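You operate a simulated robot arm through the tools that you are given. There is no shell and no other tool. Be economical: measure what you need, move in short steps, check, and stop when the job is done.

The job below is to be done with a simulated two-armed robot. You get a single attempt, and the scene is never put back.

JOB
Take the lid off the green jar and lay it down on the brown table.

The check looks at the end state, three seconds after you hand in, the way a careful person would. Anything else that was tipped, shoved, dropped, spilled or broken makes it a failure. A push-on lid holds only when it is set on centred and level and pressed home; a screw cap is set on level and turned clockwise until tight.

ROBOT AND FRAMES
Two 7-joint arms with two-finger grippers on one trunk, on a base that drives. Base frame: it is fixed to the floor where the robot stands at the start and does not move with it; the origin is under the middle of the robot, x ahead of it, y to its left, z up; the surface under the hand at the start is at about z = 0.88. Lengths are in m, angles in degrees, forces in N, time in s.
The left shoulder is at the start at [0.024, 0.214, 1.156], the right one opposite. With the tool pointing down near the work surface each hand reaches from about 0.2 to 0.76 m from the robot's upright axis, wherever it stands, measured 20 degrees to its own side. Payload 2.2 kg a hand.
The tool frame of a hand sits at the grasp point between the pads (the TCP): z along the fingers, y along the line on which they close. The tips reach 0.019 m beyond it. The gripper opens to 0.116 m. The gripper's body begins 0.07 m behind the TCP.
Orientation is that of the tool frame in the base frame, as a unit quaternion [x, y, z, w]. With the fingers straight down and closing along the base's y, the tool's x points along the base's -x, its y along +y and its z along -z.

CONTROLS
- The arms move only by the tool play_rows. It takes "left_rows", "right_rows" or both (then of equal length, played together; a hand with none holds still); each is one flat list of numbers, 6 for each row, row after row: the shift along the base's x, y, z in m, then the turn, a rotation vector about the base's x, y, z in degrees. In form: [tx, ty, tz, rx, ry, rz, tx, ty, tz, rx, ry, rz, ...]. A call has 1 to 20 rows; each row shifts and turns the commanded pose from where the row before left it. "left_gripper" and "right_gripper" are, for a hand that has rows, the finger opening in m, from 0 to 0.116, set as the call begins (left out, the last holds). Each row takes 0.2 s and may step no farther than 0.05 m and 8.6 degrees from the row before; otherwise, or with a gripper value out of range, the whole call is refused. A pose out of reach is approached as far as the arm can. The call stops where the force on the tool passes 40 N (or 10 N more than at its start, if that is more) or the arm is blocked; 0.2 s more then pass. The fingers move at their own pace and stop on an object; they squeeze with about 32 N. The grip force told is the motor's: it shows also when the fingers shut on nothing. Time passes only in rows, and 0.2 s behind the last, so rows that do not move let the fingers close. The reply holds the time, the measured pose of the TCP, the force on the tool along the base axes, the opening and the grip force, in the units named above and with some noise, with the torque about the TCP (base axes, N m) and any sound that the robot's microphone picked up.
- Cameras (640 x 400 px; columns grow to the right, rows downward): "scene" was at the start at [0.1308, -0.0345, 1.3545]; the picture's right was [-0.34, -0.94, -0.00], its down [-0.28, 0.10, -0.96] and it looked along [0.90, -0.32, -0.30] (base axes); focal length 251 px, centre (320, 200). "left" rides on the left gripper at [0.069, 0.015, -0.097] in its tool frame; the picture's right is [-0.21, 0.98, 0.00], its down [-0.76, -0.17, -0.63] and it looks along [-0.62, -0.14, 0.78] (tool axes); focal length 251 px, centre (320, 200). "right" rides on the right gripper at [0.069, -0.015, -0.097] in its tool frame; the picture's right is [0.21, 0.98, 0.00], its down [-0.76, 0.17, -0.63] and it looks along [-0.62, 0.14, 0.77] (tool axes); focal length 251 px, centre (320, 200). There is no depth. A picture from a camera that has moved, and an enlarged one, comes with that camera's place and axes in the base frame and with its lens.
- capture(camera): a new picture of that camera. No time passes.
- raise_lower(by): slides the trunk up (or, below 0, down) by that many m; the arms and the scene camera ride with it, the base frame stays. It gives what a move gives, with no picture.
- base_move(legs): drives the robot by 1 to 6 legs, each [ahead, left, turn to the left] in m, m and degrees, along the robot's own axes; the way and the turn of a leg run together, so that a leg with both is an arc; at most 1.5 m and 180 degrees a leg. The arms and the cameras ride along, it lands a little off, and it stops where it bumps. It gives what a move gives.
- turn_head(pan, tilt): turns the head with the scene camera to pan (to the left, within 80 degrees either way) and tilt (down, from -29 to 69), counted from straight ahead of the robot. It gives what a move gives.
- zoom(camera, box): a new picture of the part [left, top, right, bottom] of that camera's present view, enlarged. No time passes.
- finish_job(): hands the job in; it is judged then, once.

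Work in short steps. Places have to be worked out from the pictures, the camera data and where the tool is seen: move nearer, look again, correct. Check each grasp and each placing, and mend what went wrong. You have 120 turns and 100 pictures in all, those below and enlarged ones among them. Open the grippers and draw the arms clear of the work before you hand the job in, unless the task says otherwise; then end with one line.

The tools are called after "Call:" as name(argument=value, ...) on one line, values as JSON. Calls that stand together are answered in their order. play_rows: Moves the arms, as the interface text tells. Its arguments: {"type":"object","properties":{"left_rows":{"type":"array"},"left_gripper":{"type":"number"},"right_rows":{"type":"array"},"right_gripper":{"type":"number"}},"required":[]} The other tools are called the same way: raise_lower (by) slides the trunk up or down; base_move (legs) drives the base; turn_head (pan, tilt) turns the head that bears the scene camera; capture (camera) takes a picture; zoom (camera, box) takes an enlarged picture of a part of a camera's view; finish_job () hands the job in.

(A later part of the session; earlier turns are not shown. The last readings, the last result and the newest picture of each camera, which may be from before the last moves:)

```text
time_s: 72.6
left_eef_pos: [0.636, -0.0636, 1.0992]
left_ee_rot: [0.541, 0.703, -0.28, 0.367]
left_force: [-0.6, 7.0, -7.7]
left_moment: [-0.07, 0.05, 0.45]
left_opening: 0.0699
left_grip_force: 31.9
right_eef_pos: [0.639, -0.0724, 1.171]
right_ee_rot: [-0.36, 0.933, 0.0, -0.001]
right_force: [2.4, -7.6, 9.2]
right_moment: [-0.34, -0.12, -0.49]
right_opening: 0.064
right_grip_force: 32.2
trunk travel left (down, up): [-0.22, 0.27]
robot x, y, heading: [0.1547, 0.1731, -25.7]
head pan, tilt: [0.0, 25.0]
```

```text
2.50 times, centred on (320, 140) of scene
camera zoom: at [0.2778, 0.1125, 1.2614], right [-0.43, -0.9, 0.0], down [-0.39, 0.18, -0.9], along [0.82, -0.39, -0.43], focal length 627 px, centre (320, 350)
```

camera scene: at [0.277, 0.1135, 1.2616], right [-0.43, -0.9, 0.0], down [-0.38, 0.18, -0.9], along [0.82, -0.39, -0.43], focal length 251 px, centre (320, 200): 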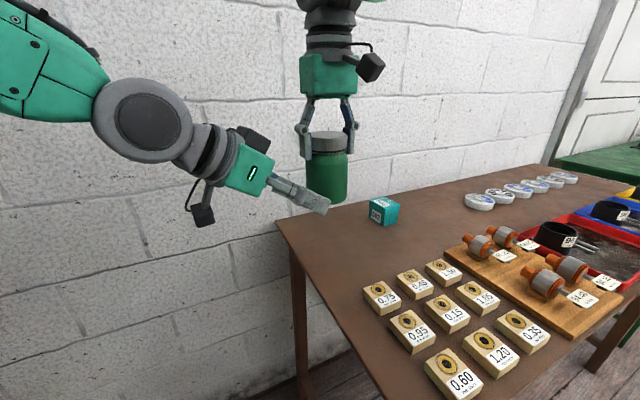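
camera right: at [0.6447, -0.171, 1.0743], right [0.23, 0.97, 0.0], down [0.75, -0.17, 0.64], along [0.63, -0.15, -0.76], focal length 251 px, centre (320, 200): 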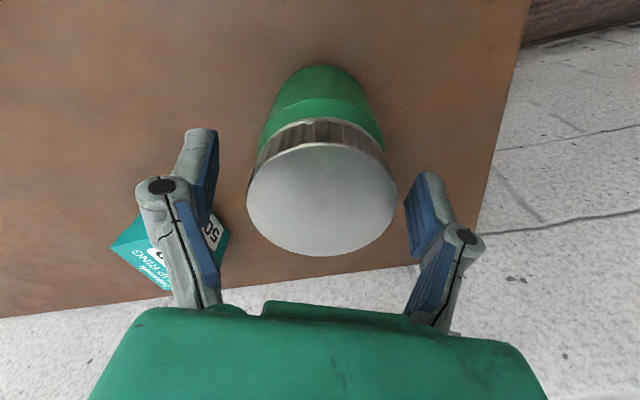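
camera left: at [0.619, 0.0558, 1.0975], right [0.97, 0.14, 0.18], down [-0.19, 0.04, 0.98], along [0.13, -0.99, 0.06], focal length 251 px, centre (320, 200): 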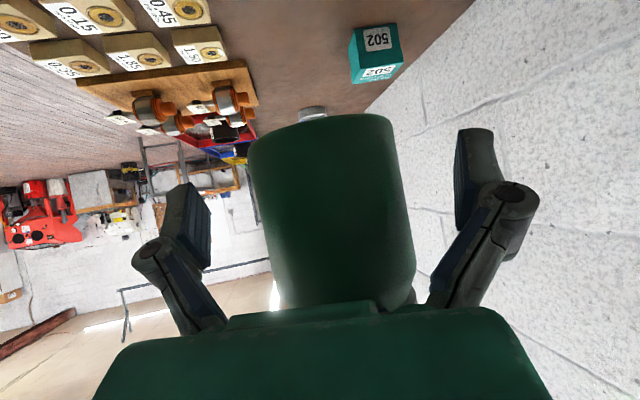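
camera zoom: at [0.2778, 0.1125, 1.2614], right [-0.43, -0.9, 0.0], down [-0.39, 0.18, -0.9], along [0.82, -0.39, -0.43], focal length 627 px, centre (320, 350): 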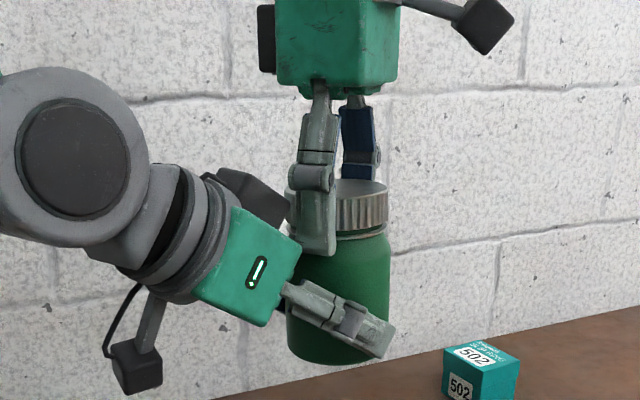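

An upward force of 9 N on the right hand shows the lid climbing its thread, so it is unscrewing. I'll continue with a small rise per step.

Call:
play_rows(right_rows=[0, 0, 0.0006, 0, 0, 6, 0, 0, 0.0004, 0, 0, 6, 0, 0, 0.0003, 0, 0, 6, 0, 0, 0.0003, 0, 0, 6, 0, 0, 0.0003, 0, 0, 6, 0, 0, 0.0003, 0, 0, 6])

```text
time_s: 74.0
left_eef_pos: [0.6376, -0.0646, 1.1009]
left_ee_rot: [0.54, 0.703, -0.28, 0.368]
left_force: [-11.4, 6.8, -0.2]
left_moment: [0.01, -0.29, 0.13]
left_opening: 0.0701
left_grip_force: 31.8
right_eef_pos: [0.6384, -0.0725, 1.1725]
right_ee_rot: [-0.63, 0.776, -0.001, 0.001]
right_force: [11.3, -6.3, -0.2]
right_moment: [-0.51, -0.47, -0.21]
right_opening: 0.0638
right_grip_force: 32.1
trunk travel left (down, up): [-0.22, 0.27]
robot x, y, heading: [0.1585, 0.1719, -25.9]
head pan, tilt: [0.0, 25.0]
```

The torque has dropped to 0.21 and the vertical force is balanced. Continuing while the wrist allows.

Call:
play_rows(right_rows=[0, 0, 0.0003, 0, 0, 6, 0, 0, 0.0003, 0, 0, 6, 0, 0, 0.0003, 0, 0, 6, 0, 0, 0.0003, 0, 0, 6, 0, 0, 0.0003, 0, 0, 6, 0, 0, 0.0003, 0, 0, 6])

Call:
zoom(camera="scene", box=[260, 60, 380, 220])

```text
time_s: 75.4
left_eef_pos: [0.6377, -0.064, 1.101]
left_ee_rot: [0.541, 0.702, -0.281, 0.368]
left_force: [-10.9, 2.3, 0.1]
left_moment: [-0.01, -0.69, -0.06]
left_opening: 0.07
left_grip_force: 31.9
right_eef_pos: [0.638, -0.0723, 1.1745]
right_ee_rot: [0.839, -0.544, 0.001, 0.0]
right_force: [9.0, -2.1, -5.2]
right_moment: [-0.14, -0.03, -0.05]
right_opening: 0.0636
right_grip_force: 31.5
trunk travel left (down, up): [-0.22, 0.27]
robot x, y, heading: [0.1563, 0.1706, -25.5]
head pan, tilt: [0.0, 25.0]
```

```text
2.50 times, centred on (320, 140) of scene
camera zoom: at [0.2778, 0.1124, 1.2614], right [-0.43, -0.9, 0.0], down [-0.39, 0.18, -0.9], along [0.82, -0.39, -0.43], focal length 627 px, centre (320, 350)
```

zoom: 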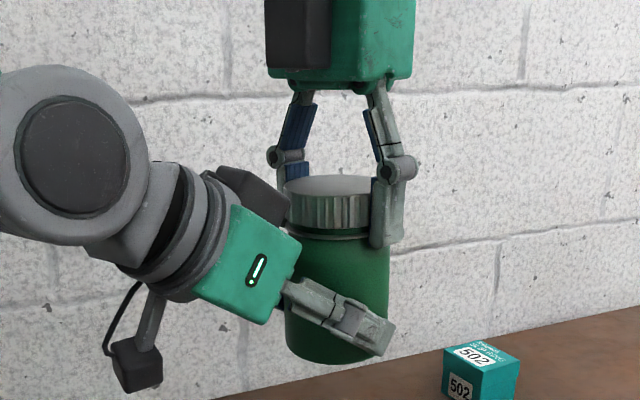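

Torque has nearly vanished and there's a visible gap under the lid. I'll try a gentle 3 mm lift to see whether it's free.

Call:
play_rows(right_rows=[0, 0, 0.001, 0, 0, 2, 0, 0, 0.001, 0, 0, 2, 0, 0, 0.001, 0, 0, 2, 0, 0, 0, 0, 0, 0])

```text
time_s: 76.4
left_eef_pos: [0.6377, -0.0637, 1.1029]
left_ee_rot: [0.54, 0.702, -0.282, 0.37]
left_force: [-10.8, 1.4, 19.3]
left_moment: [-0.06, -0.11, -0.08]
left_opening: 0.0697
left_grip_force: 31.5
right_eef_pos: [0.6385, -0.0717, 1.176]
right_ee_rot: [0.867, -0.498, -0.001, -0.001]
right_force: [11.7, -1.2, -23.3]
right_moment: [-0.18, -0.72, 0.03]
right_opening: 0.0634
right_grip_force: 32.4
trunk travel left (down, up): [-0.22, 0.27]
robot x, y, heading: [0.156, 0.1721, -25.9]
head pan, tilt: [0.0, 25.0]
```

It's still threaded (23 N pull). I'll relax the lift and keep turning with smaller rise.

Call:
play_rows(right_rows=[0, 0, -0.0022, 0, 0, 5, 0, 0, 0.0001, 0, 0, 6, 0, 0, 0.0002, 0, 0, 6, 0, 0, 0.0002, 0, 0, 6, 0, 0, 0.0002, 0, 0, 6])

```text
time_s: 77.6
left_eef_pos: [0.6369, -0.064, 1.1006]
left_ee_rot: [0.541, 0.702, -0.282, 0.368]
left_force: [-5.8, -5.6, 15.3]
left_moment: [0.46, -0.41, -0.02]
left_opening: 0.0698
left_grip_force: 31.7
right_eef_pos: [0.6388, -0.0722, 1.1761]
right_ee_rot: [0.964, -0.266, -0.001, -0.001]
right_force: [6.1, 5.0, -19.2]
right_moment: [-0.17, -0.02, -0.01]
right_opening: 0.0635
right_grip_force: 31.9
trunk travel left (down, up): [-0.22, 0.27]
robot x, y, heading: [0.1544, 0.1715, -25.6]
head pan, tilt: [0.0, 25.0]
```

The wrist is near its range (149°). I'll null the pull, open the right fingers, raise slightly, rotate back clockwise to about yaw 0 and regrip; the left hand keeps holding the jar.

Call:
play_rows(right_rows=[0, 0, -0.002, 0, 0, 0, 0, 0, 0, 0, 0, 0])

Call:
play_rows(right_rows=[0, 0, 0, 0, 0, 0, 0, 0, 0, 0, 0, 0, 0, 0, 0.005, 0, 0, 0, 0, 0, 0.005, 0, 0, 0], right_gripper=0.084)

Call:
zoom(camera="scene", box=[260, 60, 380, 220])

Call:
capture(camera="right")

```text
time_s: 78.2
left_eef_pos: [0.637, -0.0623, 1.0995]
left_ee_rot: [0.54, 0.704, -0.279, 0.367]
left_force: [-3.6, -9.5, 6.0]
left_moment: [0.43, -0.71, -0.04]
left_opening: 0.0697
left_grip_force: 32.1
right_eef_pos: [0.638, -0.0724, 1.1728]
right_ee_rot: [0.964, -0.266, 0.0, -0.002]
right_force: [2.1, 10.0, -10.9]
right_moment: [0.3, 0.49, -0.02]
right_opening: 0.0637
right_grip_force: 31.8
trunk travel left (down, up): [-0.22, 0.27]
robot x, y, heading: [0.1565, 0.167, -25.7]
head pan, tilt: [0.0, 25.0]
```

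```text
time_s: 79.2
left_eef_pos: [0.6372, -0.0624, 1.1007]
left_ee_rot: [0.539, 0.703, -0.28, 0.369]
left_force: [-0.1, -1.1, -4.8]
left_moment: [0.03, -0.02, 0.04]
left_opening: 0.0695
left_grip_force: 32.5
right_eef_pos: [0.6392, -0.072, 1.1835]
right_ee_rot: [0.964, -0.267, 0.0, 0.0]
right_force: [-0.3, -0.1, 0.0]
right_moment: [0.02, 0.0, 0.05]
right_opening: 0.084
right_grip_force: 0.1
trunk travel left (down, up): [-0.22, 0.27]
robot x, y, heading: [0.1536, 0.1722, -25.6]
head pan, tilt: [0.0, 25.0]
```

```text
2.50 times, centred on (320, 140) of scene
camera zoom: at [0.2779, 0.1125, 1.2614], right [-0.43, -0.9, 0.0], down [-0.39, 0.18, -0.9], along [0.82, -0.39, -0.43], focal length 627 px, centre (320, 350)
```

zoom: 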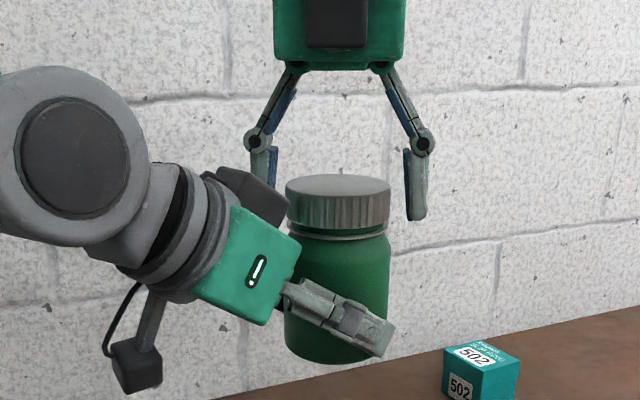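

```text
39 pictures are left
camera right: at [0.7051, -0.0945, 1.2807], right [-0.32, -0.95, 0.0], down [-0.73, 0.25, 0.63], along [-0.6, 0.2, -0.77], focal length 251 px, centre (320, 200)
```

right: 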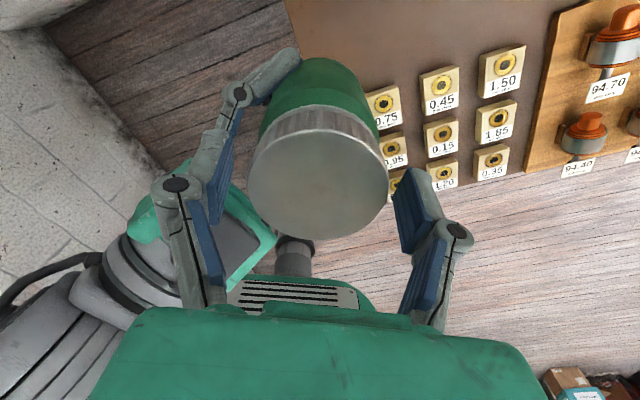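

The left hand holds the jar securely and the right fingers are clear of the lid. I'll rotate the right wrist back by 160°.

Call:
play_rows(right_rows=[0, 0, 0.01, 0, 0, 0, 0, 0, 0, 0, 0, -8.5, 0, 0, 0, 0, 0, -8.5, 0, 0, 0, 0, 0, -8.5, 0, 0, 0, 0, 0, -8.5, 0, 0, 0, 0, 0, -8.5, 0, 0, 0, 0, 0, -8.5, 0, 0, 0, 0, 0, -8.5, 0, 0, 0, 0, 0, -8.5, 0, 0, 0, 0, 0, -8.5, 0, 0, 0, 0, 0, -8.5, 0, 0, 0, 0, 0, -8.5, 0, 0, 0, 0, 0, -8.5, 0, 0, 0, 0, 0, -8.5, 0, 0, 0, 0, 0, -8.5, 0, 0, 0, 0, 0, -8.5, 0, 0, 0, 0, 0, -8.5, 0, 0, 0, 0, 0, -8.5, 0, 0, 0, 0, 0, -8.5, 0, 0, 0, 0, 0, 0])

Call:
zoom(camera="scene", box=[260, 60, 380, 220])

```text
time_s: 82.5
left_eef_pos: [0.6409, -0.0566, 1.1027]
left_ee_rot: [0.532, 0.708, -0.279, 0.371]
left_force: [3.1, 1.4, -3.1]
left_moment: [-0.07, 0.32, -0.19]
left_opening: 0.0697
left_grip_force: 31.8
right_eef_pos: [0.6329, -0.0732, 1.1959]
right_ee_rot: [-0.271, 0.963, -0.004, -0.006]
right_force: [-4.1, -0.8, 0.0]
right_moment: [-0.05, 0.01, 0.25]
right_opening: 0.0844
right_grip_force: 0.5
trunk travel left (down, up): [-0.22, 0.27]
robot x, y, heading: [0.156, 0.1706, -25.6]
head pan, tilt: [0.0, 25.0]
stopped in row 16 (left hand): the force on the tool passed its limit at 47 N (the readings are from after the stop); the commanded pose is now the measured one
```

```text
2.50 times, centred on (320, 140) of scene
camera zoom: at [0.2773, 0.1132, 1.2616], right [-0.43, -0.9, 0.0], down [-0.38, 0.18, -0.9], along [0.82, -0.39, -0.43], focal length 627 px, centre (320, 350)
```

zoom: 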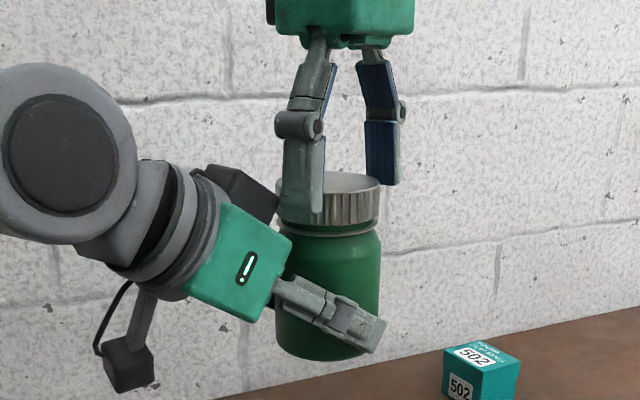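

The opened right finger bumped the block on top of the left gripper at yaw 31° and nudged the left hand about 6 mm; the jar is still held. I'll lift the right hand clear, recentre over the jar, and look.

Call:
play_rows(right_rows=[0.004, -0.002, 0.01, 0, 0, 0, 0.003, 0.003, 0.015, 0, 0, 0, 0.002, 0.005, 0.01, 0, 0, 0, 0, 0, 0, 0, 0, 0])

Call:
capture(camera="right")

Call:
zoom(camera="scene", box=[260, 60, 380, 220])

```text
time_s: 83.5
left_eef_pos: [0.6402, -0.0583, 1.102]
left_ee_rot: [0.533, 0.708, -0.279, 0.371]
left_force: [0.3, -0.2, -4.5]
left_moment: [0.04, -0.05, 0.01]
left_opening: 0.0697
left_grip_force: 31.9
right_eef_pos: [0.6417, -0.0819, 1.2401]
right_ee_rot: [-0.261, 0.965, 0.004, 0.003]
right_force: [-0.8, 0.0, -0.6]
right_moment: [-0.01, -0.02, -0.01]
right_opening: 0.0836
right_grip_force: 0.1
trunk travel left (down, up): [-0.22, 0.27]
robot x, y, heading: [0.1597, 0.1728, -25.5]
head pan, tilt: [0.0, 25.0]
```

```text
37 pictures are left
camera right: at [0.5881, -0.1299, 1.3361], right [-0.68, 0.74, 0.0], down [0.57, 0.52, 0.64], along [0.47, 0.44, -0.77], focal length 251 px, centre (320, 200)
```

right: 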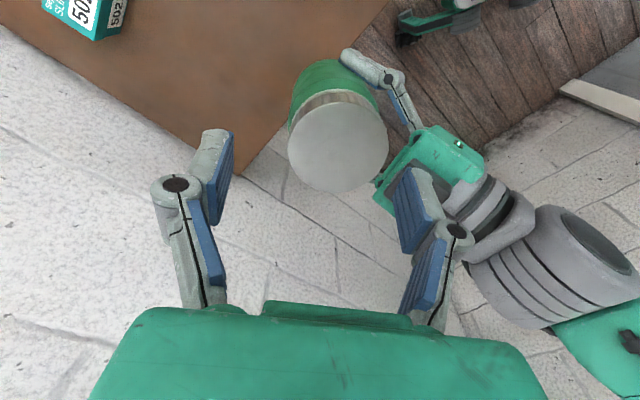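

```text
2.50 times, centred on (320, 140) of scene
camera zoom: at [0.2778, 0.1126, 1.2614], right [-0.43, -0.9, 0.0], down [-0.39, 0.18, -0.9], along [0.82, -0.39, -0.43], focal length 627 px, centre (320, 350)
```

zoom: 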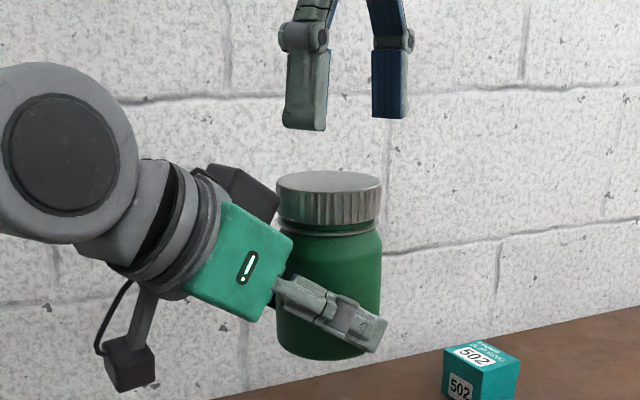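

The jar is upright and held; the lid centre is about (0.639, -0.066), top about 1.185. While up here, I'll rotate to yaw -30°, where the open fingers avoid the left gripper's block, and centre over the lid.

Call:
play_rows(right_rows=[0, 0, 0.005, 0, 0, -7.5, 0, 0, 0.005, 0, 0, -7.5, 0, 0, 0, 0, 0, -7.5, 0, 0, 0, 0, 0, -7.5, -0.001, 0.005, 0, 0, 0, -7.5, -0.001, 0.005, 0, 0, 0, -7.5, -0.001, 0.006, 0, 0, 0, -7.5, 0, 0, 0, 0, 0, -7.5, 0, 0, 0, 0, 0, 0])

Call:
capture(camera="right")

```text
time_s: 85.7
left_eef_pos: [0.6353, -0.0574, 1.1035]
left_ee_rot: [0.533, 0.707, -0.279, 0.373]
left_force: [-0.1, -0.2, -4.9]
left_moment: [0.04, 0.02, 0.02]
left_opening: 0.0699
left_grip_force: 32.5
right_eef_pos: [0.6385, -0.093, 1.2533]
right_ee_rot: [0.274, 0.961, 0.025, -0.006]
right_force: [0.2, 0.4, -0.2]
right_moment: [0.02, -0.06, 0.03]
right_opening: 0.0843
right_grip_force: 0.0
trunk travel left (down, up): [-0.22, 0.27]
robot x, y, heading: [0.1541, 0.1711, -25.6]
head pan, tilt: [0.0, 25.0]
stopped in row 9 (right hand): the arm was blocked; the commanded pose is now the measured one
```

```text
35 pictures are left
camera right: at [0.57, -0.0728, 1.352], right [0.33, 0.94, 0.05], down [0.73, -0.29, 0.62], along [0.6, -0.17, -0.78], focal length 251 px, centre (320, 200)
```

right: 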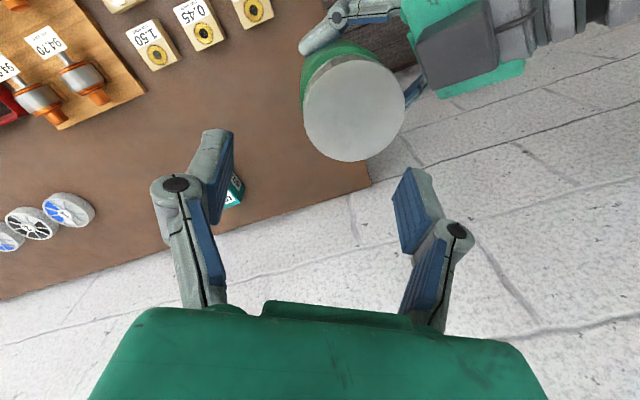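

The right hand was at its upward limit, so it lagged. I'll lower to about 1.215 (tips still above the lid), level it, and centre on the lid at (0.634, -0.063).

Call:
play_rows(right_rows=[0, 0, -0.015, -1.5, 0, 0, -0.002, 0.015, -0.013, -1.4, 0, 0, -0.002, 0.015, -0.01, 0, 0, 0, 0, 0, 0, 0, 0, 0])

Call:
capture(camera="right")

Call:
zoom(camera="scene", box=[260, 60, 380, 220])

```text
time_s: 86.7
left_eef_pos: [0.638, -0.0561, 1.1026]
left_ee_rot: [0.533, 0.706, -0.279, 0.373]
left_force: [-0.2, -0.5, -4.7]
left_moment: [0.04, -0.02, -0.01]
left_opening: 0.0697
left_grip_force: 31.9
right_eef_pos: [0.6314, -0.0776, 1.2242]
right_ee_rot: [0.286, 0.958, 0.016, 0.004]
right_force: [-0.3, -0.7, 0.2]
right_moment: [0.01, 0.01, 0.0]
right_opening: 0.0842
right_grip_force: 0.1
trunk travel left (down, up): [-0.22, 0.27]
robot x, y, heading: [0.1542, 0.1702, -25.5]
head pan, tilt: [0.0, 25.0]
```

```text
34 pictures are left
camera right: at [0.5633, -0.0547, 1.3218], right [0.35, 0.93, 0.03], down [0.71, -0.29, 0.64], along [0.61, -0.2, -0.77], focal length 251 px, centre (320, 200)
```

right: 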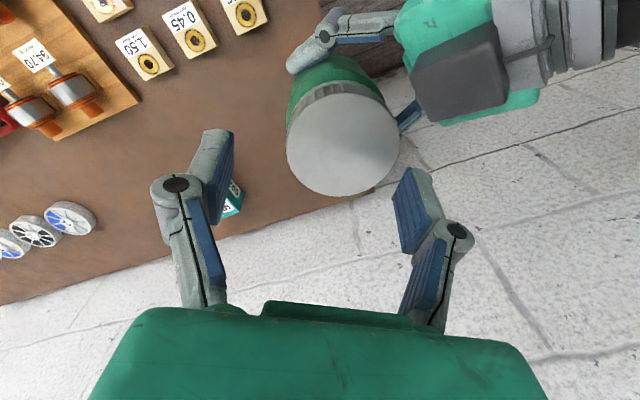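

```text
2.50 times, centred on (320, 140) of scene
camera zoom: at [0.2778, 0.1127, 1.2614], right [-0.43, -0.9, 0.0], down [-0.39, 0.18, -0.9], along [0.82, -0.39, -0.43], focal length 627 px, centre (320, 350)
```

zoom: 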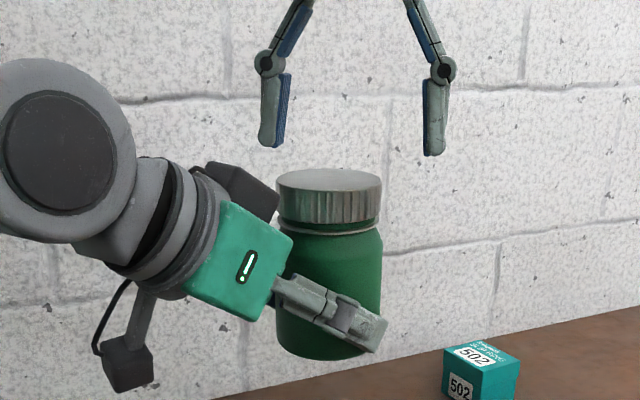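

The lid centre is at (0.636, -0.062). The left gripper's block lies right behind the lid at about 105° azimuth, so I want a sweep that avoids it. I'll rotate the right hand clockwise to about yaw -120°, from where it can turn about 110° without passing it.

Call:
play_rows(right_rows=[0, 0.002, -0.002, -1, 0, -8, 0, 0.002, -0.002, -0.8, 0, -8, 0, 0.002, 0, 0, 0, -8, 0, 0.002, 0, 0, 0, -8, 0, 0.002, 0, 0, 0, -8, 0, 0.002, 0, 0, 0, -8, 0, 0, 0, 0, 0, -8, 0, 0, 0, 0, 0, -8, 0, 0, 0, 0, 0, -8, 0, 0, 0, 0, 0, -8, 0, 0, 0, 0, 0, -7, 0, 0, 0, 0, 0, 0], right_gripper=0.08)

Call:
capture(camera="right")

Call:
zoom(camera="scene", box=[220, 20, 400, 220])

```text
time_s: 89.5
left_eef_pos: [0.6329, -0.0545, 1.1059]
left_ee_rot: [0.534, 0.706, -0.277, 0.374]
left_force: [0.4, 0.6, -3.6]
left_moment: [0.07, -0.01, -0.02]
left_opening: 0.0695
left_grip_force: 32.1
right_eef_pos: [0.6237, -0.0759, 1.2444]
right_ee_rot: [0.87, 0.492, 0.017, -0.013]
right_force: [0.6, 0.1, 0.5]
right_moment: [-0.05, -0.03, 0.0]
right_opening: 0.0801
right_grip_force: 0.0
trunk travel left (down, up): [-0.22, 0.27]
robot x, y, heading: [0.1594, 0.1695, -25.5]
head pan, tilt: [0.0, 25.0]
stopped in row 12 (right hand): the arm was blocked; the commanded pose is now the measured one
```

```text
32 pictures are left
camera right: at [0.6433, -0.0133, 1.3443], right [0.95, -0.32, 0.0], down [-0.26, -0.76, 0.6], along [-0.19, -0.57, -0.8], focal length 251 px, centre (320, 200)
```

right: 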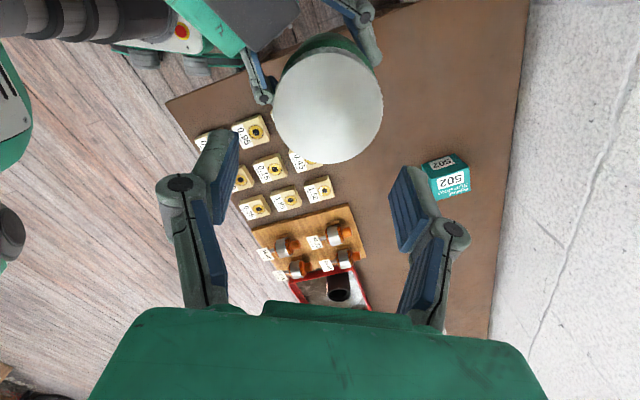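

```text
2.00 times, centred on (310, 120) of scene
camera zoom: at [0.2771, 0.1128, 1.2616], right [-0.43, -0.9, 0.0], down [-0.38, 0.18, -0.9], along [0.82, -0.39, -0.43], focal length 502 px, centre (340, 360)
```

zoom: 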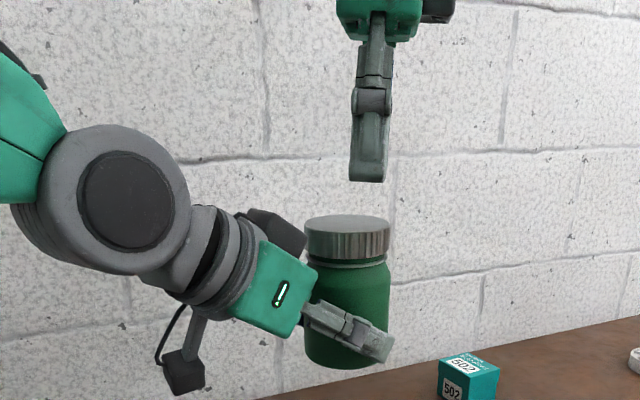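

At yaw -121° the lid centre projects to (0.634, -0.060). I'll level, centre, and lower to 1.21, then check by the readings.

Call:
play_rows(right_rows=[0.005, 0.008, -0.017, -2.26, 0.96, 0, 0.005, 0.008, -0.017, 0, 0, 0, 0, 0, 0, 0, 0, 0])

Call:
capture(camera="right")

```text
time_s: 90.5
left_eef_pos: [0.6294, -0.0532, 1.1083]
left_ee_rot: [0.534, 0.706, -0.278, 0.374]
left_force: [-0.2, -0.6, -4.5]
left_moment: [0.03, 0.0, -0.01]
left_opening: 0.0696
left_grip_force: 32.1
right_eef_pos: [0.6265, -0.0821, 1.2284]
right_ee_rot: [0.878, 0.478, 0.022, -0.007]
right_force: [0.3, 0.3, 0.6]
right_moment: [0.03, -0.01, -0.01]
right_opening: 0.0797
right_grip_force: 0.1
trunk travel left (down, up): [-0.22, 0.27]
robot x, y, heading: [0.1547, 0.1722, -25.7]
head pan, tilt: [0.0, 25.0]
stopped in row 3 (right hand): the arm was blocked; the commanded pose is now the measured one
```

```text
30 pictures are left
camera right: at [0.6469, -0.0184, 1.3296], right [0.94, -0.35, 0.02], down [-0.29, -0.75, 0.6], along [-0.19, -0.57, -0.8], focal length 251 px, centre (320, 200)
```

right: 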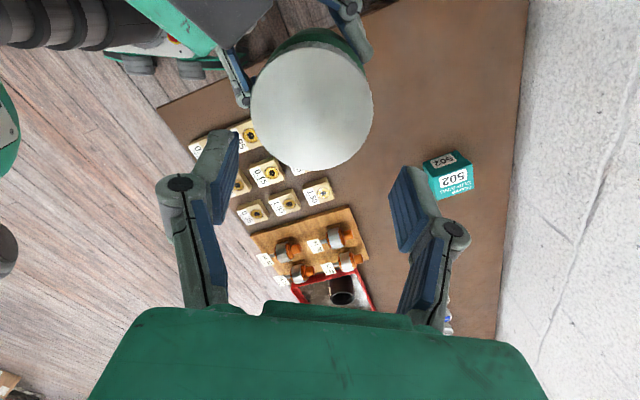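

At this wrist angle the right arm is at a limit and can't come over the lid. The other sweep (yaw +55° to +149°) is known to be reachable, so I'll rotate back there at this height.

Call:
play_rows(right_rows=[0, 0, 0, -1, 0.4, 8.5, 0, 0, 0, -1, 0.4, 8.4, 0, 0, 0, 0, 0, 8.5, 0, 0, 0, 0, 0, 8.5, 0, 0, 0, 0, 0, 8.5, 0, 0, 0, 0, 0, 8.5, 0, 0, 0, 0, 0, 8.5, 0, 0, 0, 0, 0, 8.5, 0, 0, 0, 0, 0, 8.5, 0, 0, 0, 0, 0, 8.5, 0, 0, 0, 0, 0, 8.5, 0, 0, 0, 0, 0, 8.5, 0, 0, 0, 0, 0, 8.5, 0, 0, 0, 0, 0, 8.5, 0, 0, 0, 0, 0, 8.5, 0, 0, 0, 0, 0, 8.5, 0, 0, 0, 0, 0, 8.5, 0, 0, 0, 0, 0, 8.5, 0, 0, 0, 0, 0, 8.5, 0, 0, 0, 0, 0, 8.5])

Call:
play_rows(right_rows=[0.0, 0.0, 0, 0, 0, 8, 0, 0, 0, 0, 0, 0])

Call:
capture(camera="right")

```text
time_s: 94.7
left_eef_pos: [0.6306, -0.0556, 1.1071]
left_ee_rot: [0.534, 0.705, -0.279, 0.374]
left_force: [-0.3, 0.2, -4.5]
left_moment: [0.04, 0.01, 0.04]
left_opening: 0.0696
left_grip_force: 31.9
right_eef_pos: [0.6275, -0.0795, 1.2274]
right_ee_rot: [-0.402, 0.915, 0.005, -0.006]
right_force: [0.2, 0.8, -0.5]
right_moment: [-0.02, -0.02, -0.05]
right_opening: 0.08
right_grip_force: 0.0
trunk travel left (down, up): [-0.22, 0.27]
robot x, y, heading: [0.1584, 0.173, -25.5]
head pan, tilt: [0.0, 25.0]
```

```text
time_s: 95.2
left_eef_pos: [0.6319, -0.0535, 1.1065]
left_ee_rot: [0.533, 0.705, -0.279, 0.375]
left_force: [-0.4, -0.8, -4.4]
left_moment: [0.07, 0.01, 0.02]
left_opening: 0.0696
left_grip_force: 32.3
right_eef_pos: [0.6279, -0.0801, 1.228]
right_ee_rot: [-0.464, 0.886, 0.005, -0.006]
right_force: [-0.2, 0.0, 0.1]
right_moment: [-0.03, 0.0, 0.01]
right_opening: 0.0802
right_grip_force: 0.1
trunk travel left (down, up): [-0.22, 0.27]
robot x, y, heading: [0.1536, 0.1715, -25.8]
head pan, tilt: [0.0, 25.0]
```

```text
29 pictures are left
camera right: at [0.6015, -0.1454, 1.3259], right [-0.93, 0.38, 0.01], down [0.3, 0.72, 0.63], along [0.23, 0.59, -0.78], focal length 251 px, centre (320, 200)
```

right: 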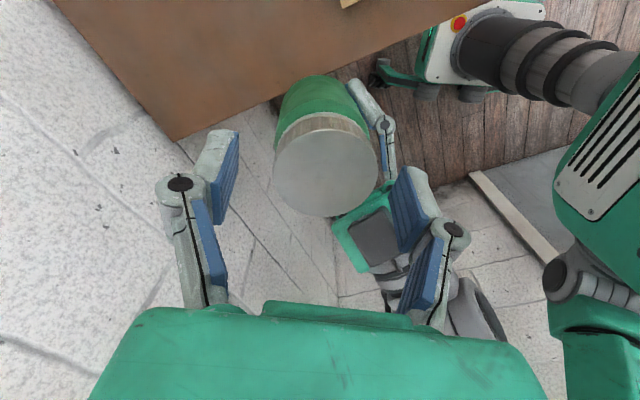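

Yaw is 55°, with the lid centre at about (0.6295, -0.062), top about 1.19. The right-hand finger would still come close to the block, so I'll rotate 20° more while centring, then check.

Call:
play_rows(right_rows=[0.0005, 0.006, -0.004, 0, 0, 7, 0.0005, 0.006, -0.004, 0, 0, 7, 0.0005, 0.0056, -0.004, 0, 0, 6, 0, 0, 0, 0, 0, 0], right_gripper=0.078)

Call:
capture(camera="right")

```text
time_s: 96.2
left_eef_pos: [0.6315, -0.0532, 1.1078]
left_ee_rot: [0.534, 0.705, -0.279, 0.375]
left_force: [-0.2, -0.3, -4.1]
left_moment: [0.04, 0.0, -0.02]
left_opening: 0.0698
left_grip_force: 32.6
right_eef_pos: [0.6298, -0.063, 1.2162]
right_ee_rot: [-0.611, 0.791, 0.003, -0.007]
right_force: [0.7, 0.2, -0.4]
right_moment: [-0.02, 0.0, -0.02]
right_opening: 0.0782
right_grip_force: 0.1
trunk travel left (down, up): [-0.22, 0.27]
robot x, y, heading: [0.1512, 0.1683, -25.6]
head pan, tilt: [0.0, 25.0]
```

```text
28 pictures are left
camera right: at [0.627, -0.1333, 1.314], right [-1.0, 0.04, 0.01], down [0.04, 0.78, 0.63], along [0.01, 0.63, -0.78], focal length 251 px, centre (320, 200)
```

right: 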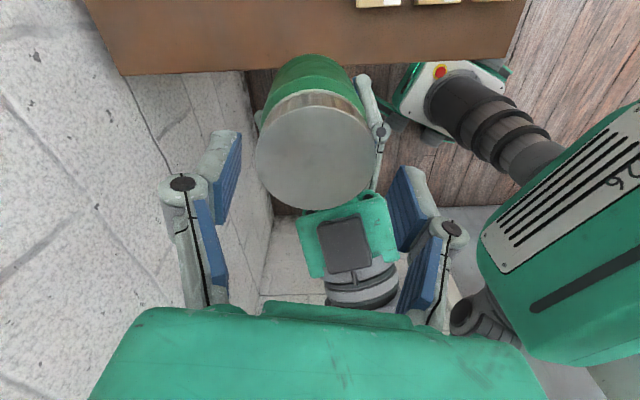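

The fingers straddle the lid with the block between them, and the TCP is centred. I'll descend to 1.179 and close.

Call:
play_rows(right_rows=[0, 0, -0.0185, 0, 0, 0, 0, 0, -0.0185, 0, 0, 0, 0, 0, 0, 0, 0, 0])

Call:
play_rows(right_rows=[0, 0, 0, 0, 0, 0, 0, 0, 0, 0, 0, 0, 0, 0, 0, 0, 0, 0], right_gripper=0.0)

Call:
zoom(camera="scene", box=[260, 60, 380, 220])

```text
time_s: 97.0
left_eef_pos: [0.6301, -0.0545, 1.1069]
left_ee_rot: [0.534, 0.705, -0.279, 0.375]
left_force: [-0.7, 0.1, -4.4]
left_moment: [0.01, -0.04, -0.02]
left_opening: 0.0695
left_grip_force: 32.2
right_eef_pos: [0.6283, -0.0632, 1.1792]
right_ee_rot: [-0.611, 0.792, 0.003, -0.006]
right_force: [-0.2, 0.1, 0.0]
right_moment: [0.0, -0.01, -0.02]
right_opening: 0.0779
right_grip_force: 0.1
trunk travel left (down, up): [-0.22, 0.27]
robot x, y, heading: [0.1572, 0.17, -25.6]
head pan, tilt: [0.0, 25.0]
```

```text
time_s: 97.8
left_eef_pos: [0.6303, -0.0553, 1.1073]
left_ee_rot: [0.534, 0.705, -0.278, 0.375]
left_force: [-21.4, 6.9, -3.9]
left_moment: [-0.37, -0.45, -0.14]
left_opening: 0.0697
left_grip_force: 31.6
right_eef_pos: [0.6295, -0.062, 1.1793]
right_ee_rot: [-0.61, 0.792, 0.001, -0.005]
right_force: [21.9, -6.8, -0.1]
right_moment: [-0.1, -1.1, -0.06]
right_opening: 0.0656
right_grip_force: 32.0
trunk travel left (down, up): [-0.22, 0.27]
robot x, y, heading: [0.1543, 0.1734, -25.8]
head pan, tilt: [0.0, 25.0]
```

```text
2.50 times, centred on (320, 140) of scene
camera zoom: at [0.2777, 0.1126, 1.2614], right [-0.43, -0.9, 0.0], down [-0.39, 0.18, -0.9], along [0.82, -0.39, -0.43], focal length 627 px, centre (320, 350)
```

zoom: 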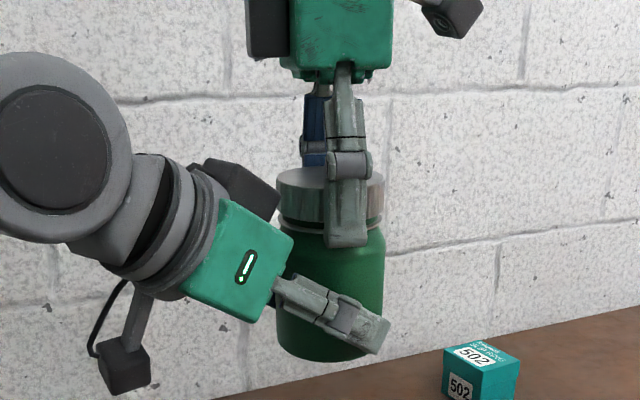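

The opening is 0.0656, wider than before, and the tips reach below the lid onto the neck ring. I'll reopen, raise 8 mm, shift 2 mm in x and regrip.

Call:
play_rows(right_rows=[0, 0, 0, 0, 0, 0, 0, 0, 0, 0, 0, 0, 0.002, -0.0006, 0.008, 0, 0, 0, 0, 0, 0, 0, 0, 0], right_gripper=0.078)

Call:
play_rows(right_rows=[0, 0, 0, 0, 0, 0, 0, 0, 0, 0, 0, 0, 0, 0, 0, 0, 0, 0], right_gripper=0.0)

```text
time_s: 98.8
left_eef_pos: [0.6306, -0.054, 1.1065]
left_ee_rot: [0.534, 0.705, -0.279, 0.374]
left_force: [0.1, -1.0, -3.0]
left_moment: [0.05, 0.02, -0.02]
left_opening: 0.0697
left_grip_force: 31.8
right_eef_pos: [0.6307, -0.0634, 1.1875]
right_ee_rot: [-0.61, 0.792, 0.002, -0.007]
right_force: [-1.1, -0.9, 1.5]
right_moment: [0.03, 0.0, 0.0]
right_opening: 0.0781
right_grip_force: 0.1
trunk travel left (down, up): [-0.22, 0.27]
robot x, y, heading: [0.1535, 0.1727, -25.3]
head pan, tilt: [0.0, 25.0]
```

```text
time_s: 99.7
left_eef_pos: [0.6305, -0.0551, 1.106]
left_ee_rot: [0.533, 0.705, -0.279, 0.375]
left_force: [1.1, -0.1, -5.3]
left_moment: [0.06, 0.38, 0.03]
left_opening: 0.0695
left_grip_force: 32.0
right_eef_pos: [0.6308, -0.0626, 1.1871]
right_ee_rot: [-0.611, 0.792, 0.002, -0.006]
right_force: [-2.0, 0.3, 0.5]
right_moment: [-0.07, -0.19, -0.02]
right_opening: 0.0644
right_grip_force: 31.2
trunk travel left (down, up): [-0.22, 0.27]
robot x, y, heading: [0.1553, 0.1701, -25.4]
head pan, tilt: [0.0, 25.0]
```

Now 0.0644 with nearly no side load: a clean grip on the lid. I'll turn counter-clockwise another 72° with a slight rise.

Call:
play_rows(right_rows=[0, 0, 0.0002, 0, 0, 6, 0, 0, 0.0002, 0, 0, 6, 0, 0, 0.0002, 0, 0, 6, 0, 0, 0.0002, 0, 0, 6, 0, 0, 0.0002, 0, 0, 6, 0, 0, 0.0002, 0, 0, 6, 0, 0, 0.0002, 0, 0, 6, 0, 0, 0.0002, 0, 0, 6, 0, 0, 0.0002, 0, 0, 6, 0, 0, 0.0002, 0, 0, 6, 0, 0, 0.0002, 0, 0, 6, 0, 0, 0.0002, 0, 0, 6])

```text
time_s: 102.2
left_eef_pos: [0.6303, -0.055, 1.108]
left_ee_rot: [0.534, 0.705, -0.279, 0.375]
left_force: [-12.8, -4.9, -1.4]
left_moment: [0.78, -0.85, -0.1]
left_opening: 0.0698
left_grip_force: 31.7
right_eef_pos: [0.6317, -0.0631, 1.1883]
right_ee_rot: [0.96, -0.28, 0.002, 0.006]
right_force: [12.9, 5.7, -2.9]
right_moment: [-0.35, -0.2, -0.02]
right_opening: 0.0641
right_grip_force: 32.4
trunk travel left (down, up): [-0.22, 0.27]
robot x, y, heading: [0.1565, 0.1708, -25.8]
head pan, tilt: [0.0, 25.0]
```

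Almost no torque. I'll test a lift of 4 mm.

Call:
play_rows(right_rows=[0, 0, 0.0015, 0, 0, 2, 0, 0, 0.0015, 0, 0, 2, 0, 0, 0.001, 0, 0, 2, 0, 0, 0, 0, 0, 0])

Call:
zoom(camera="scene", box=[280, 80, 360, 180])

```text
time_s: 103.2
left_eef_pos: [0.6318, -0.0554, 1.1093]
left_ee_rot: [0.533, 0.704, -0.279, 0.377]
left_force: [-16.4, 0.7, 18.4]
left_moment: [-0.23, -0.58, -0.13]
left_opening: 0.0697
left_grip_force: 32.1
right_eef_pos: [0.6312, -0.0632, 1.1928]
right_ee_rot: [0.973, -0.231, 0.0, 0.008]
right_force: [17.4, -0.5, -22.2]
right_moment: [0.04, -0.87, -0.01]
right_opening: 0.0641
right_grip_force: 32.0
trunk travel left (down, up): [-0.22, 0.27]
robot x, y, heading: [0.1562, 0.1707, -25.6]
head pan, tilt: [0.0, 25.0]
```

```text
4.00 times, centred on (320, 130) of scene
camera zoom: at [0.2777, 0.1125, 1.2614], right [-0.43, -0.9, 0.0], down [-0.39, 0.18, -0.9], along [0.82, -0.39, -0.43], focal length 1003 px, centre (320, 480)
```

zoom: 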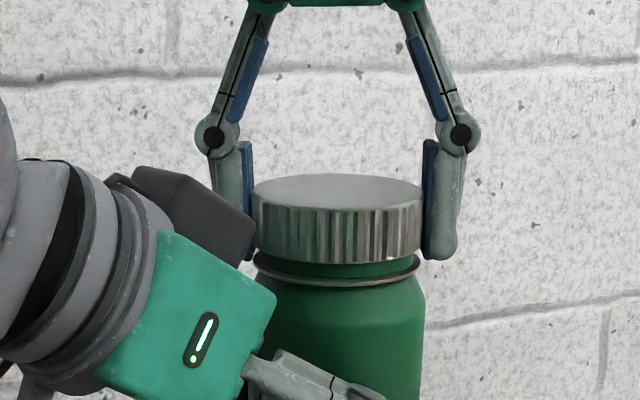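

A clear gap has opened and the lid is climbing, but it's still on the thread. I'll ratchet: relax, open, rotate back 85° in place (this range avoids the block), regrip, and turn again.

Call:
play_rows(right_rows=[0, 0, -0.003, 0, 0, 0, 0, 0, 0, 0, 0, 0])

Call:
play_rows(right_rows=[0, 0, 0, 0, 0, 0, 0, 0, 0.001, 0, 0, 0, 0, 0, 0, 0, 0, -8.3, 0, 0, 0, 0, 0, -8.3, 0, 0, 0, 0, 0, -8.3, 0, 0, 0, 0, 0, -8.3, 0, 0, 0, 0, 0, -8.3, 0, 0, 0, 0, 0, -8.3, 0, 0, 0, 0, 0, -8.3, 0, 0, 0, 0, 0, -8.3, 0, 0, 0, 0, 0, -8.3, 0, 0, 0, 0, 0, -8.3, 0, 0, 0, 0, 0, 0], right_gripper=0.078)

```text
time_s: 103.8
left_eef_pos: [0.6323, -0.0541, 1.1076]
left_ee_rot: [0.533, 0.705, -0.278, 0.375]
left_force: [-13.2, -2.3, 11.0]
left_moment: [-0.36, -0.69, -0.12]
left_opening: 0.0701
left_grip_force: 32.0
right_eef_pos: [0.6302, -0.0627, 1.1913]
right_ee_rot: [0.973, -0.231, 0.0, 0.007]
right_force: [12.7, 2.0, -15.4]
right_moment: [0.45, -0.31, 0.04]
right_opening: 0.0643
right_grip_force: 32.1
trunk travel left (down, up): [-0.22, 0.27]
robot x, y, heading: [0.1557, 0.1707, -25.9]
head pan, tilt: [0.0, 25.0]
```

```text
time_s: 106.7
left_eef_pos: [0.6321, -0.0537, 1.1072]
left_ee_rot: [0.534, 0.705, -0.279, 0.375]
left_force: [0.6, 1.1, -4.6]
left_moment: [0.05, 0.0, 0.0]
left_opening: 0.0698
left_grip_force: 31.9
right_eef_pos: [0.6303, -0.0625, 1.1913]
right_ee_rot: [-0.575, 0.818, 0.003, -0.007]
right_force: [0.8, 0.2, -0.3]
right_moment: [0.01, 0.01, 0.01]
right_opening: 0.0778
right_grip_force: 0.1
trunk travel left (down, up): [-0.22, 0.27]
robot x, y, heading: [0.1548, 0.1689, -25.4]
head pan, tilt: [0.0, 25.0]
```

It rotated back freely. Closing and turning another 84°.

Call:
play_rows(right_rows=[0, 0, 0, 0, 0, 0, 0, 0, 0, 0, 0, 0, 0, 0, 0, 0, 0, 0, 0, 0, 0.0002, 0, 0, 6, 0, 0, 0.0002, 0, 0, 6, 0, 0, 0.0002, 0, 0, 6, 0, 0, 0.0002, 0, 0, 6, 0, 0, 0.0002, 0, 0, 6, 0, 0, 0.0002, 0, 0, 6, 0, 0, 0.0002, 0, 0, 6, 0, 0, 0.0002, 0, 0, 6, 0, 0, 0.0002, 0, 0, 6, 0, 0, 0.0002, 0, 0, 6, 0, 0, 0.0002, 0, 0, 6, 0, 0, 0.0002, 0, 0, 6, 0, 0, 0.0002, 0, 0, 6, 0, 0, 0.0002, 0, 0, 6], right_gripper=0.0)

Call:
play_rows(right_rows=[0, 0, 0.0015, 0, 0, 0, 0, 0, 0.0015, 0, 0, 0, 0, 0, 0, 0, 0, 0])

```text
time_s: 110.2
left_eef_pos: [0.6312, -0.0536, 1.1074]
left_ee_rot: [0.533, 0.706, -0.278, 0.375]
left_force: [-5.5, -2.7, -3.8]
left_moment: [0.24, -0.44, -0.02]
left_opening: 0.0698
left_grip_force: 32.3
right_eef_pos: [0.6306, -0.0632, 1.1943]
right_ee_rot: [0.975, -0.221, 0.001, 0.007]
right_force: [6.0, 3.1, -1.2]
right_moment: [0.03, -0.02, -0.09]
right_opening: 0.0634
right_grip_force: 32.5
trunk travel left (down, up): [-0.22, 0.27]
robot x, y, heading: [0.1565, 0.1716, -25.9]
head pan, tilt: [0.0, 25.0]
```

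```text
time_s: 111.0
left_eef_pos: [0.6315, -0.0551, 1.107]
left_ee_rot: [0.533, 0.705, -0.278, 0.376]
left_force: [-5.3, -2.5, -1.1]
left_moment: [0.28, -0.47, -0.05]
left_opening: 0.0694
left_grip_force: 32.4
right_eef_pos: [0.6311, -0.0639, 1.1968]
right_ee_rot: [0.975, -0.222, 0.001, 0.007]
right_force: [5.7, 3.3, -3.3]
right_moment: [-0.02, 0.05, -0.03]
right_opening: 0.0637
right_grip_force: 31.2
trunk travel left (down, up): [-0.22, 0.27]
robot x, y, heading: [0.1562, 0.169, -25.6]
head pan, tilt: [0.0, 25.0]
```

A 3 mm lift now costs almost no force, so the lid seems free. I'll lift a further 6 mm slowly.

Call:
play_rows(right_rows=[0, 0, 0.002, 0, 0, 0, 0, 0, 0.002, 0, 0, 0, 0, 0, 0.002, 0, 0, 0, 0, 0, 0, 0, 0, 0])

Call:
zoom(camera="scene", box=[280, 80, 360, 180])

```text
time_s: 112.0
left_eef_pos: [0.6302, -0.0538, 1.1064]
left_ee_rot: [0.533, 0.705, -0.279, 0.375]
left_force: [-1.7, -6.2, -2.3]
left_moment: [0.62, -0.14, -0.05]
left_opening: 0.0696
left_grip_force: 31.7
right_eef_pos: [0.6298, -0.0641, 1.2039]
right_ee_rot: [0.975, -0.223, 0.001, 0.007]
right_force: [0.1, 7.1, -2.3]
right_moment: [0.03, -0.03, 0.09]
right_opening: 0.0634
right_grip_force: 32.1
trunk travel left (down, up): [-0.22, 0.27]
robot x, y, heading: [0.1551, 0.1681, -25.9]
head pan, tilt: [0.0, 25.0]
```

```text
4.00 times, centred on (320, 130) of scene
camera zoom: at [0.2777, 0.1125, 1.2614], right [-0.43, -0.9, 0.0], down [-0.39, 0.18, -0.9], along [0.82, -0.39, -0.43], focal length 1003 px, centre (320, 480)
```

zoom: 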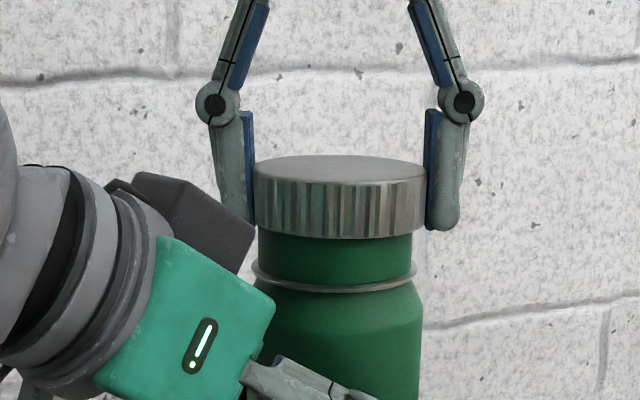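

The lid is off the thread. I'll lift it clear of the neck and move it sideways toward the table.

Call:
play_rows(right_rows=[0, 0, 0.006, 0, 0, 0, 0, 0, 0.008, 0, 0, 0, 0, 0, 0.01, 0, 0, 0, 0, -0.01, 0.004, 0, 0, 0, 0, -0.03, 0, 0, 0, 0, 0, -0.03, 0, 0, 0, 0, 0, -0.03, 0, 0, 0, 0])

Call:
capture(camera="scene")

```text
time_s: 113.7
left_eef_pos: [0.6322, -0.0572, 1.1062]
left_ee_rot: [0.533, 0.706, -0.278, 0.375]
left_force: [-0.5, 0.5, -3.9]
left_moment: [0.05, 0.02, 0.01]
left_opening: 0.0695
left_grip_force: 32.1
right_eef_pos: [0.6306, -0.1673, 1.2297]
right_ee_rot: [0.975, -0.223, 0.0, 0.007]
right_force: [-0.5, 0.1, -0.5]
right_moment: [0.04, 0.01, 0.03]
right_opening: 0.0634
right_grip_force: 32.1
trunk travel left (down, up): [-0.22, 0.27]
robot x, y, heading: [0.1575, 0.1704, -25.6]
head pan, tilt: [0.0, 25.0]
```

```text
24 pictures are left
camera scene: at [0.2775, 0.1103, 1.2613], right [-0.43, -0.9, 0.0], down [-0.39, 0.18, -0.9], along [0.82, -0.39, -0.43], focal length 251 px, centre (320, 200)
```

scene: 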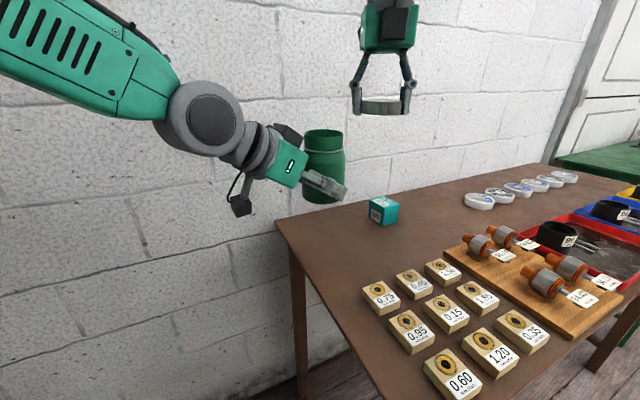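

The lid is held clear and the jar is steady in the left hand. I'll carry the lid to a free spot at about (0.665, -0.285), between the blocks and the teal box, unwinding the wrist to yaw 0 on the way.

Call:
play_rows(right_rows=[0.002, -0.006, 0, 0, 0, -8.1, 0.002, -0.006, 0, 0, 0, -8.1, 0.002, -0.006, 0, 0, 0, -8.1, 0.002, -0.006, 0, 0, 0, -8.1, 0.002, -0.006, 0, 0, 0, -8.1, 0.002, -0.006, -0.01, 0, 0, -8.1, 0.002, -0.006, -0.01, 0, 0, -8.1, 0.002, -0.006, -0.01, 0, 0, -8.1, 0.002, -0.006, -0.01, 0, 0, -8.1, 0.002, -0.006, -0.01, 0, 0, -8.1, 0.002, -0.006, -0.01, 0, 0, -8.1, 0.002, -0.006, -0.01, 0, 0, -8.1, 0.002, -0.006, -0.01, 0, 0, -8.1, 0.002, -0.006, -0.01, 0, 0, -8.1, 0.002, -0.006, -0.01, 0, 0, -8.1, 0.002, -0.006, -0.01, 0, 0, -8.1, 0.002, -0.006, -0.01, 0, 0, -8.1, 0.0, -0.008, -0.01, 0, 0, -8.1, 0, -0.008, 0, 0, 0, -8.1])

Call:
capture(camera="right")

Call:
capture(camera="scene")

```text
time_s: 117.7
left_eef_pos: [0.6309, -0.0556, 1.1063]
left_ee_rot: [0.534, 0.705, -0.278, 0.375]
left_force: [-0.2, 0.0, -4.8]
left_moment: [0.05, 0.03, 0.0]
left_opening: 0.0695
left_grip_force: 31.9
right_eef_pos: [0.6654, -0.2836, 1.1004]
right_ee_rot: [-0.002, 1.0, 0.007, -0.004]
right_force: [-0.4, 0.0, -0.1]
right_moment: [0.02, 0.01, -0.02]
right_opening: 0.0633
right_grip_force: 32.1
trunk travel left (down, up): [-0.22, 0.27]
robot x, y, heading: [0.1556, 0.1702, -25.7]
head pan, tilt: [0.0, 25.0]
```

```text
23 pictures are left
camera right: at [0.5962, -0.2997, 1.1987], right [-0.22, 0.98, 0.01], down [0.76, 0.16, 0.63], along [0.61, 0.15, -0.78], focal length 251 px, centre (320, 200)
```

right: 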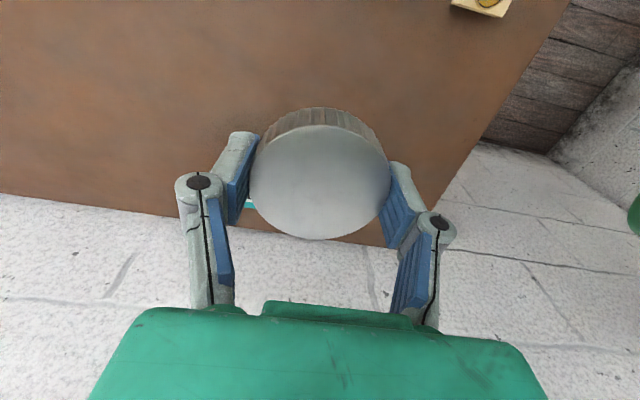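

```text
22 pictures are left
camera scene: at [0.2778, 0.1111, 1.2614], right [-0.43, -0.9, 0.0], down [-0.39, 0.18, -0.9], along [0.82, -0.39, -0.43], focal length 251 px, centre (320, 200)
```

scene: 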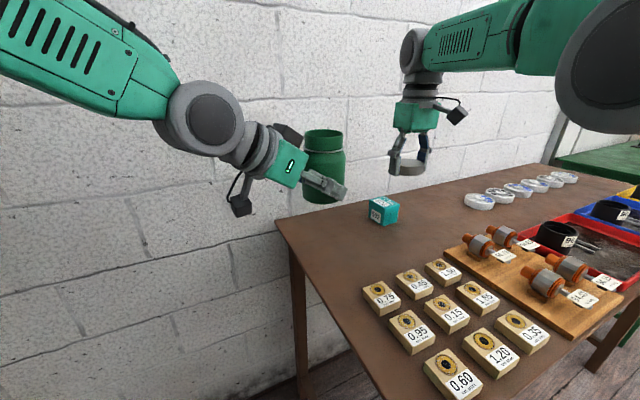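

The spot below is clear (the teal box is near x≥0.75). I'll lower the lid to just above the table, then touch down gently.

Call:
play_rows(right_rows=[0, 0, -0.045, 0, 0, 0, 0, 0, -0.045, 0, 0, 0, 0, 0, -0.045, 0, 0, 0, 0, 0, -0.04, 0, 0, 0, 0, 0, -0.008, 0, 0, 0, 0, 0, 0, 0, 0, 0])

Call:
play_rows(right_rows=[0, 0, -0.003, 0, 0, 0, 0, 0, -0.003, 0, 0, 0, 0, 0, -0.002, 0, 0, 0, 0, 0, 0, 0, 0, 0])

Call:
zoom(camera="scene", box=[340, 140, 500, 260])

```text
time_s: 119.0
left_eef_pos: [0.6309, -0.0561, 1.1085]
left_ee_rot: [0.534, 0.705, -0.278, 0.375]
left_force: [0.2, 0.2, -5.2]
left_moment: [0.02, 0.02, -0.01]
left_opening: 0.0695
left_grip_force: 32.1
right_eef_pos: [0.6654, -0.2817, 0.9182]
right_ee_rot: [-0.003, 1.0, 0.006, -0.004]
right_force: [-0.3, 1.4, -0.6]
right_moment: [-0.03, -0.01, 0.01]
right_opening: 0.0636
right_grip_force: 31.9
trunk travel left (down, up): [-0.22, 0.27]
robot x, y, heading: [0.157, 0.174, -25.6]
head pan, tilt: [0.0, 25.0]
```

```text
time_s: 120.0
left_eef_pos: [0.6311, -0.0552, 1.1072]
left_ee_rot: [0.534, 0.706, -0.278, 0.375]
left_force: [-0.2, 0.1, -3.9]
left_moment: [-0.01, 0.01, 0.02]
left_opening: 0.0695
left_grip_force: 31.8
right_eef_pos: [0.6638, -0.2829, 0.9103]
right_ee_rot: [-0.003, 1.0, 0.006, -0.005]
right_force: [0.4, -0.3, 0.3]
right_moment: [0.01, -0.01, -0.01]
right_opening: 0.0631
right_grip_force: 31.7
trunk travel left (down, up): [-0.22, 0.27]
robot x, y, heading: [0.1569, 0.1687, -25.6]
head pan, tilt: [0.0, 25.0]
```

```text
3.33 times, centred on (420, 200) of scene
camera zoom: at [0.2779, 0.1112, 1.2614], right [-0.43, -0.9, 0.0], down [-0.39, 0.18, -0.9], along [0.82, -0.39, -0.43], focal length 836 px, centre (-13, 200)
```

zoom: 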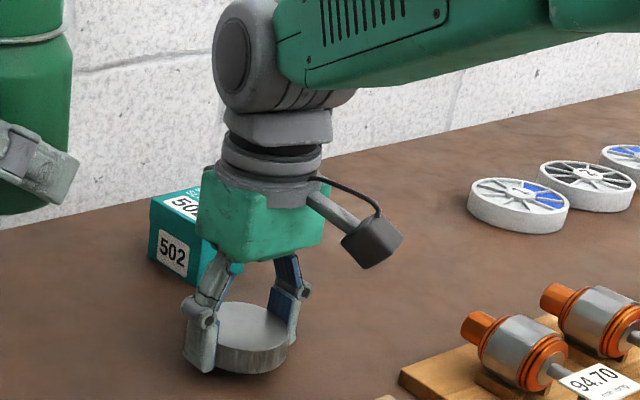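

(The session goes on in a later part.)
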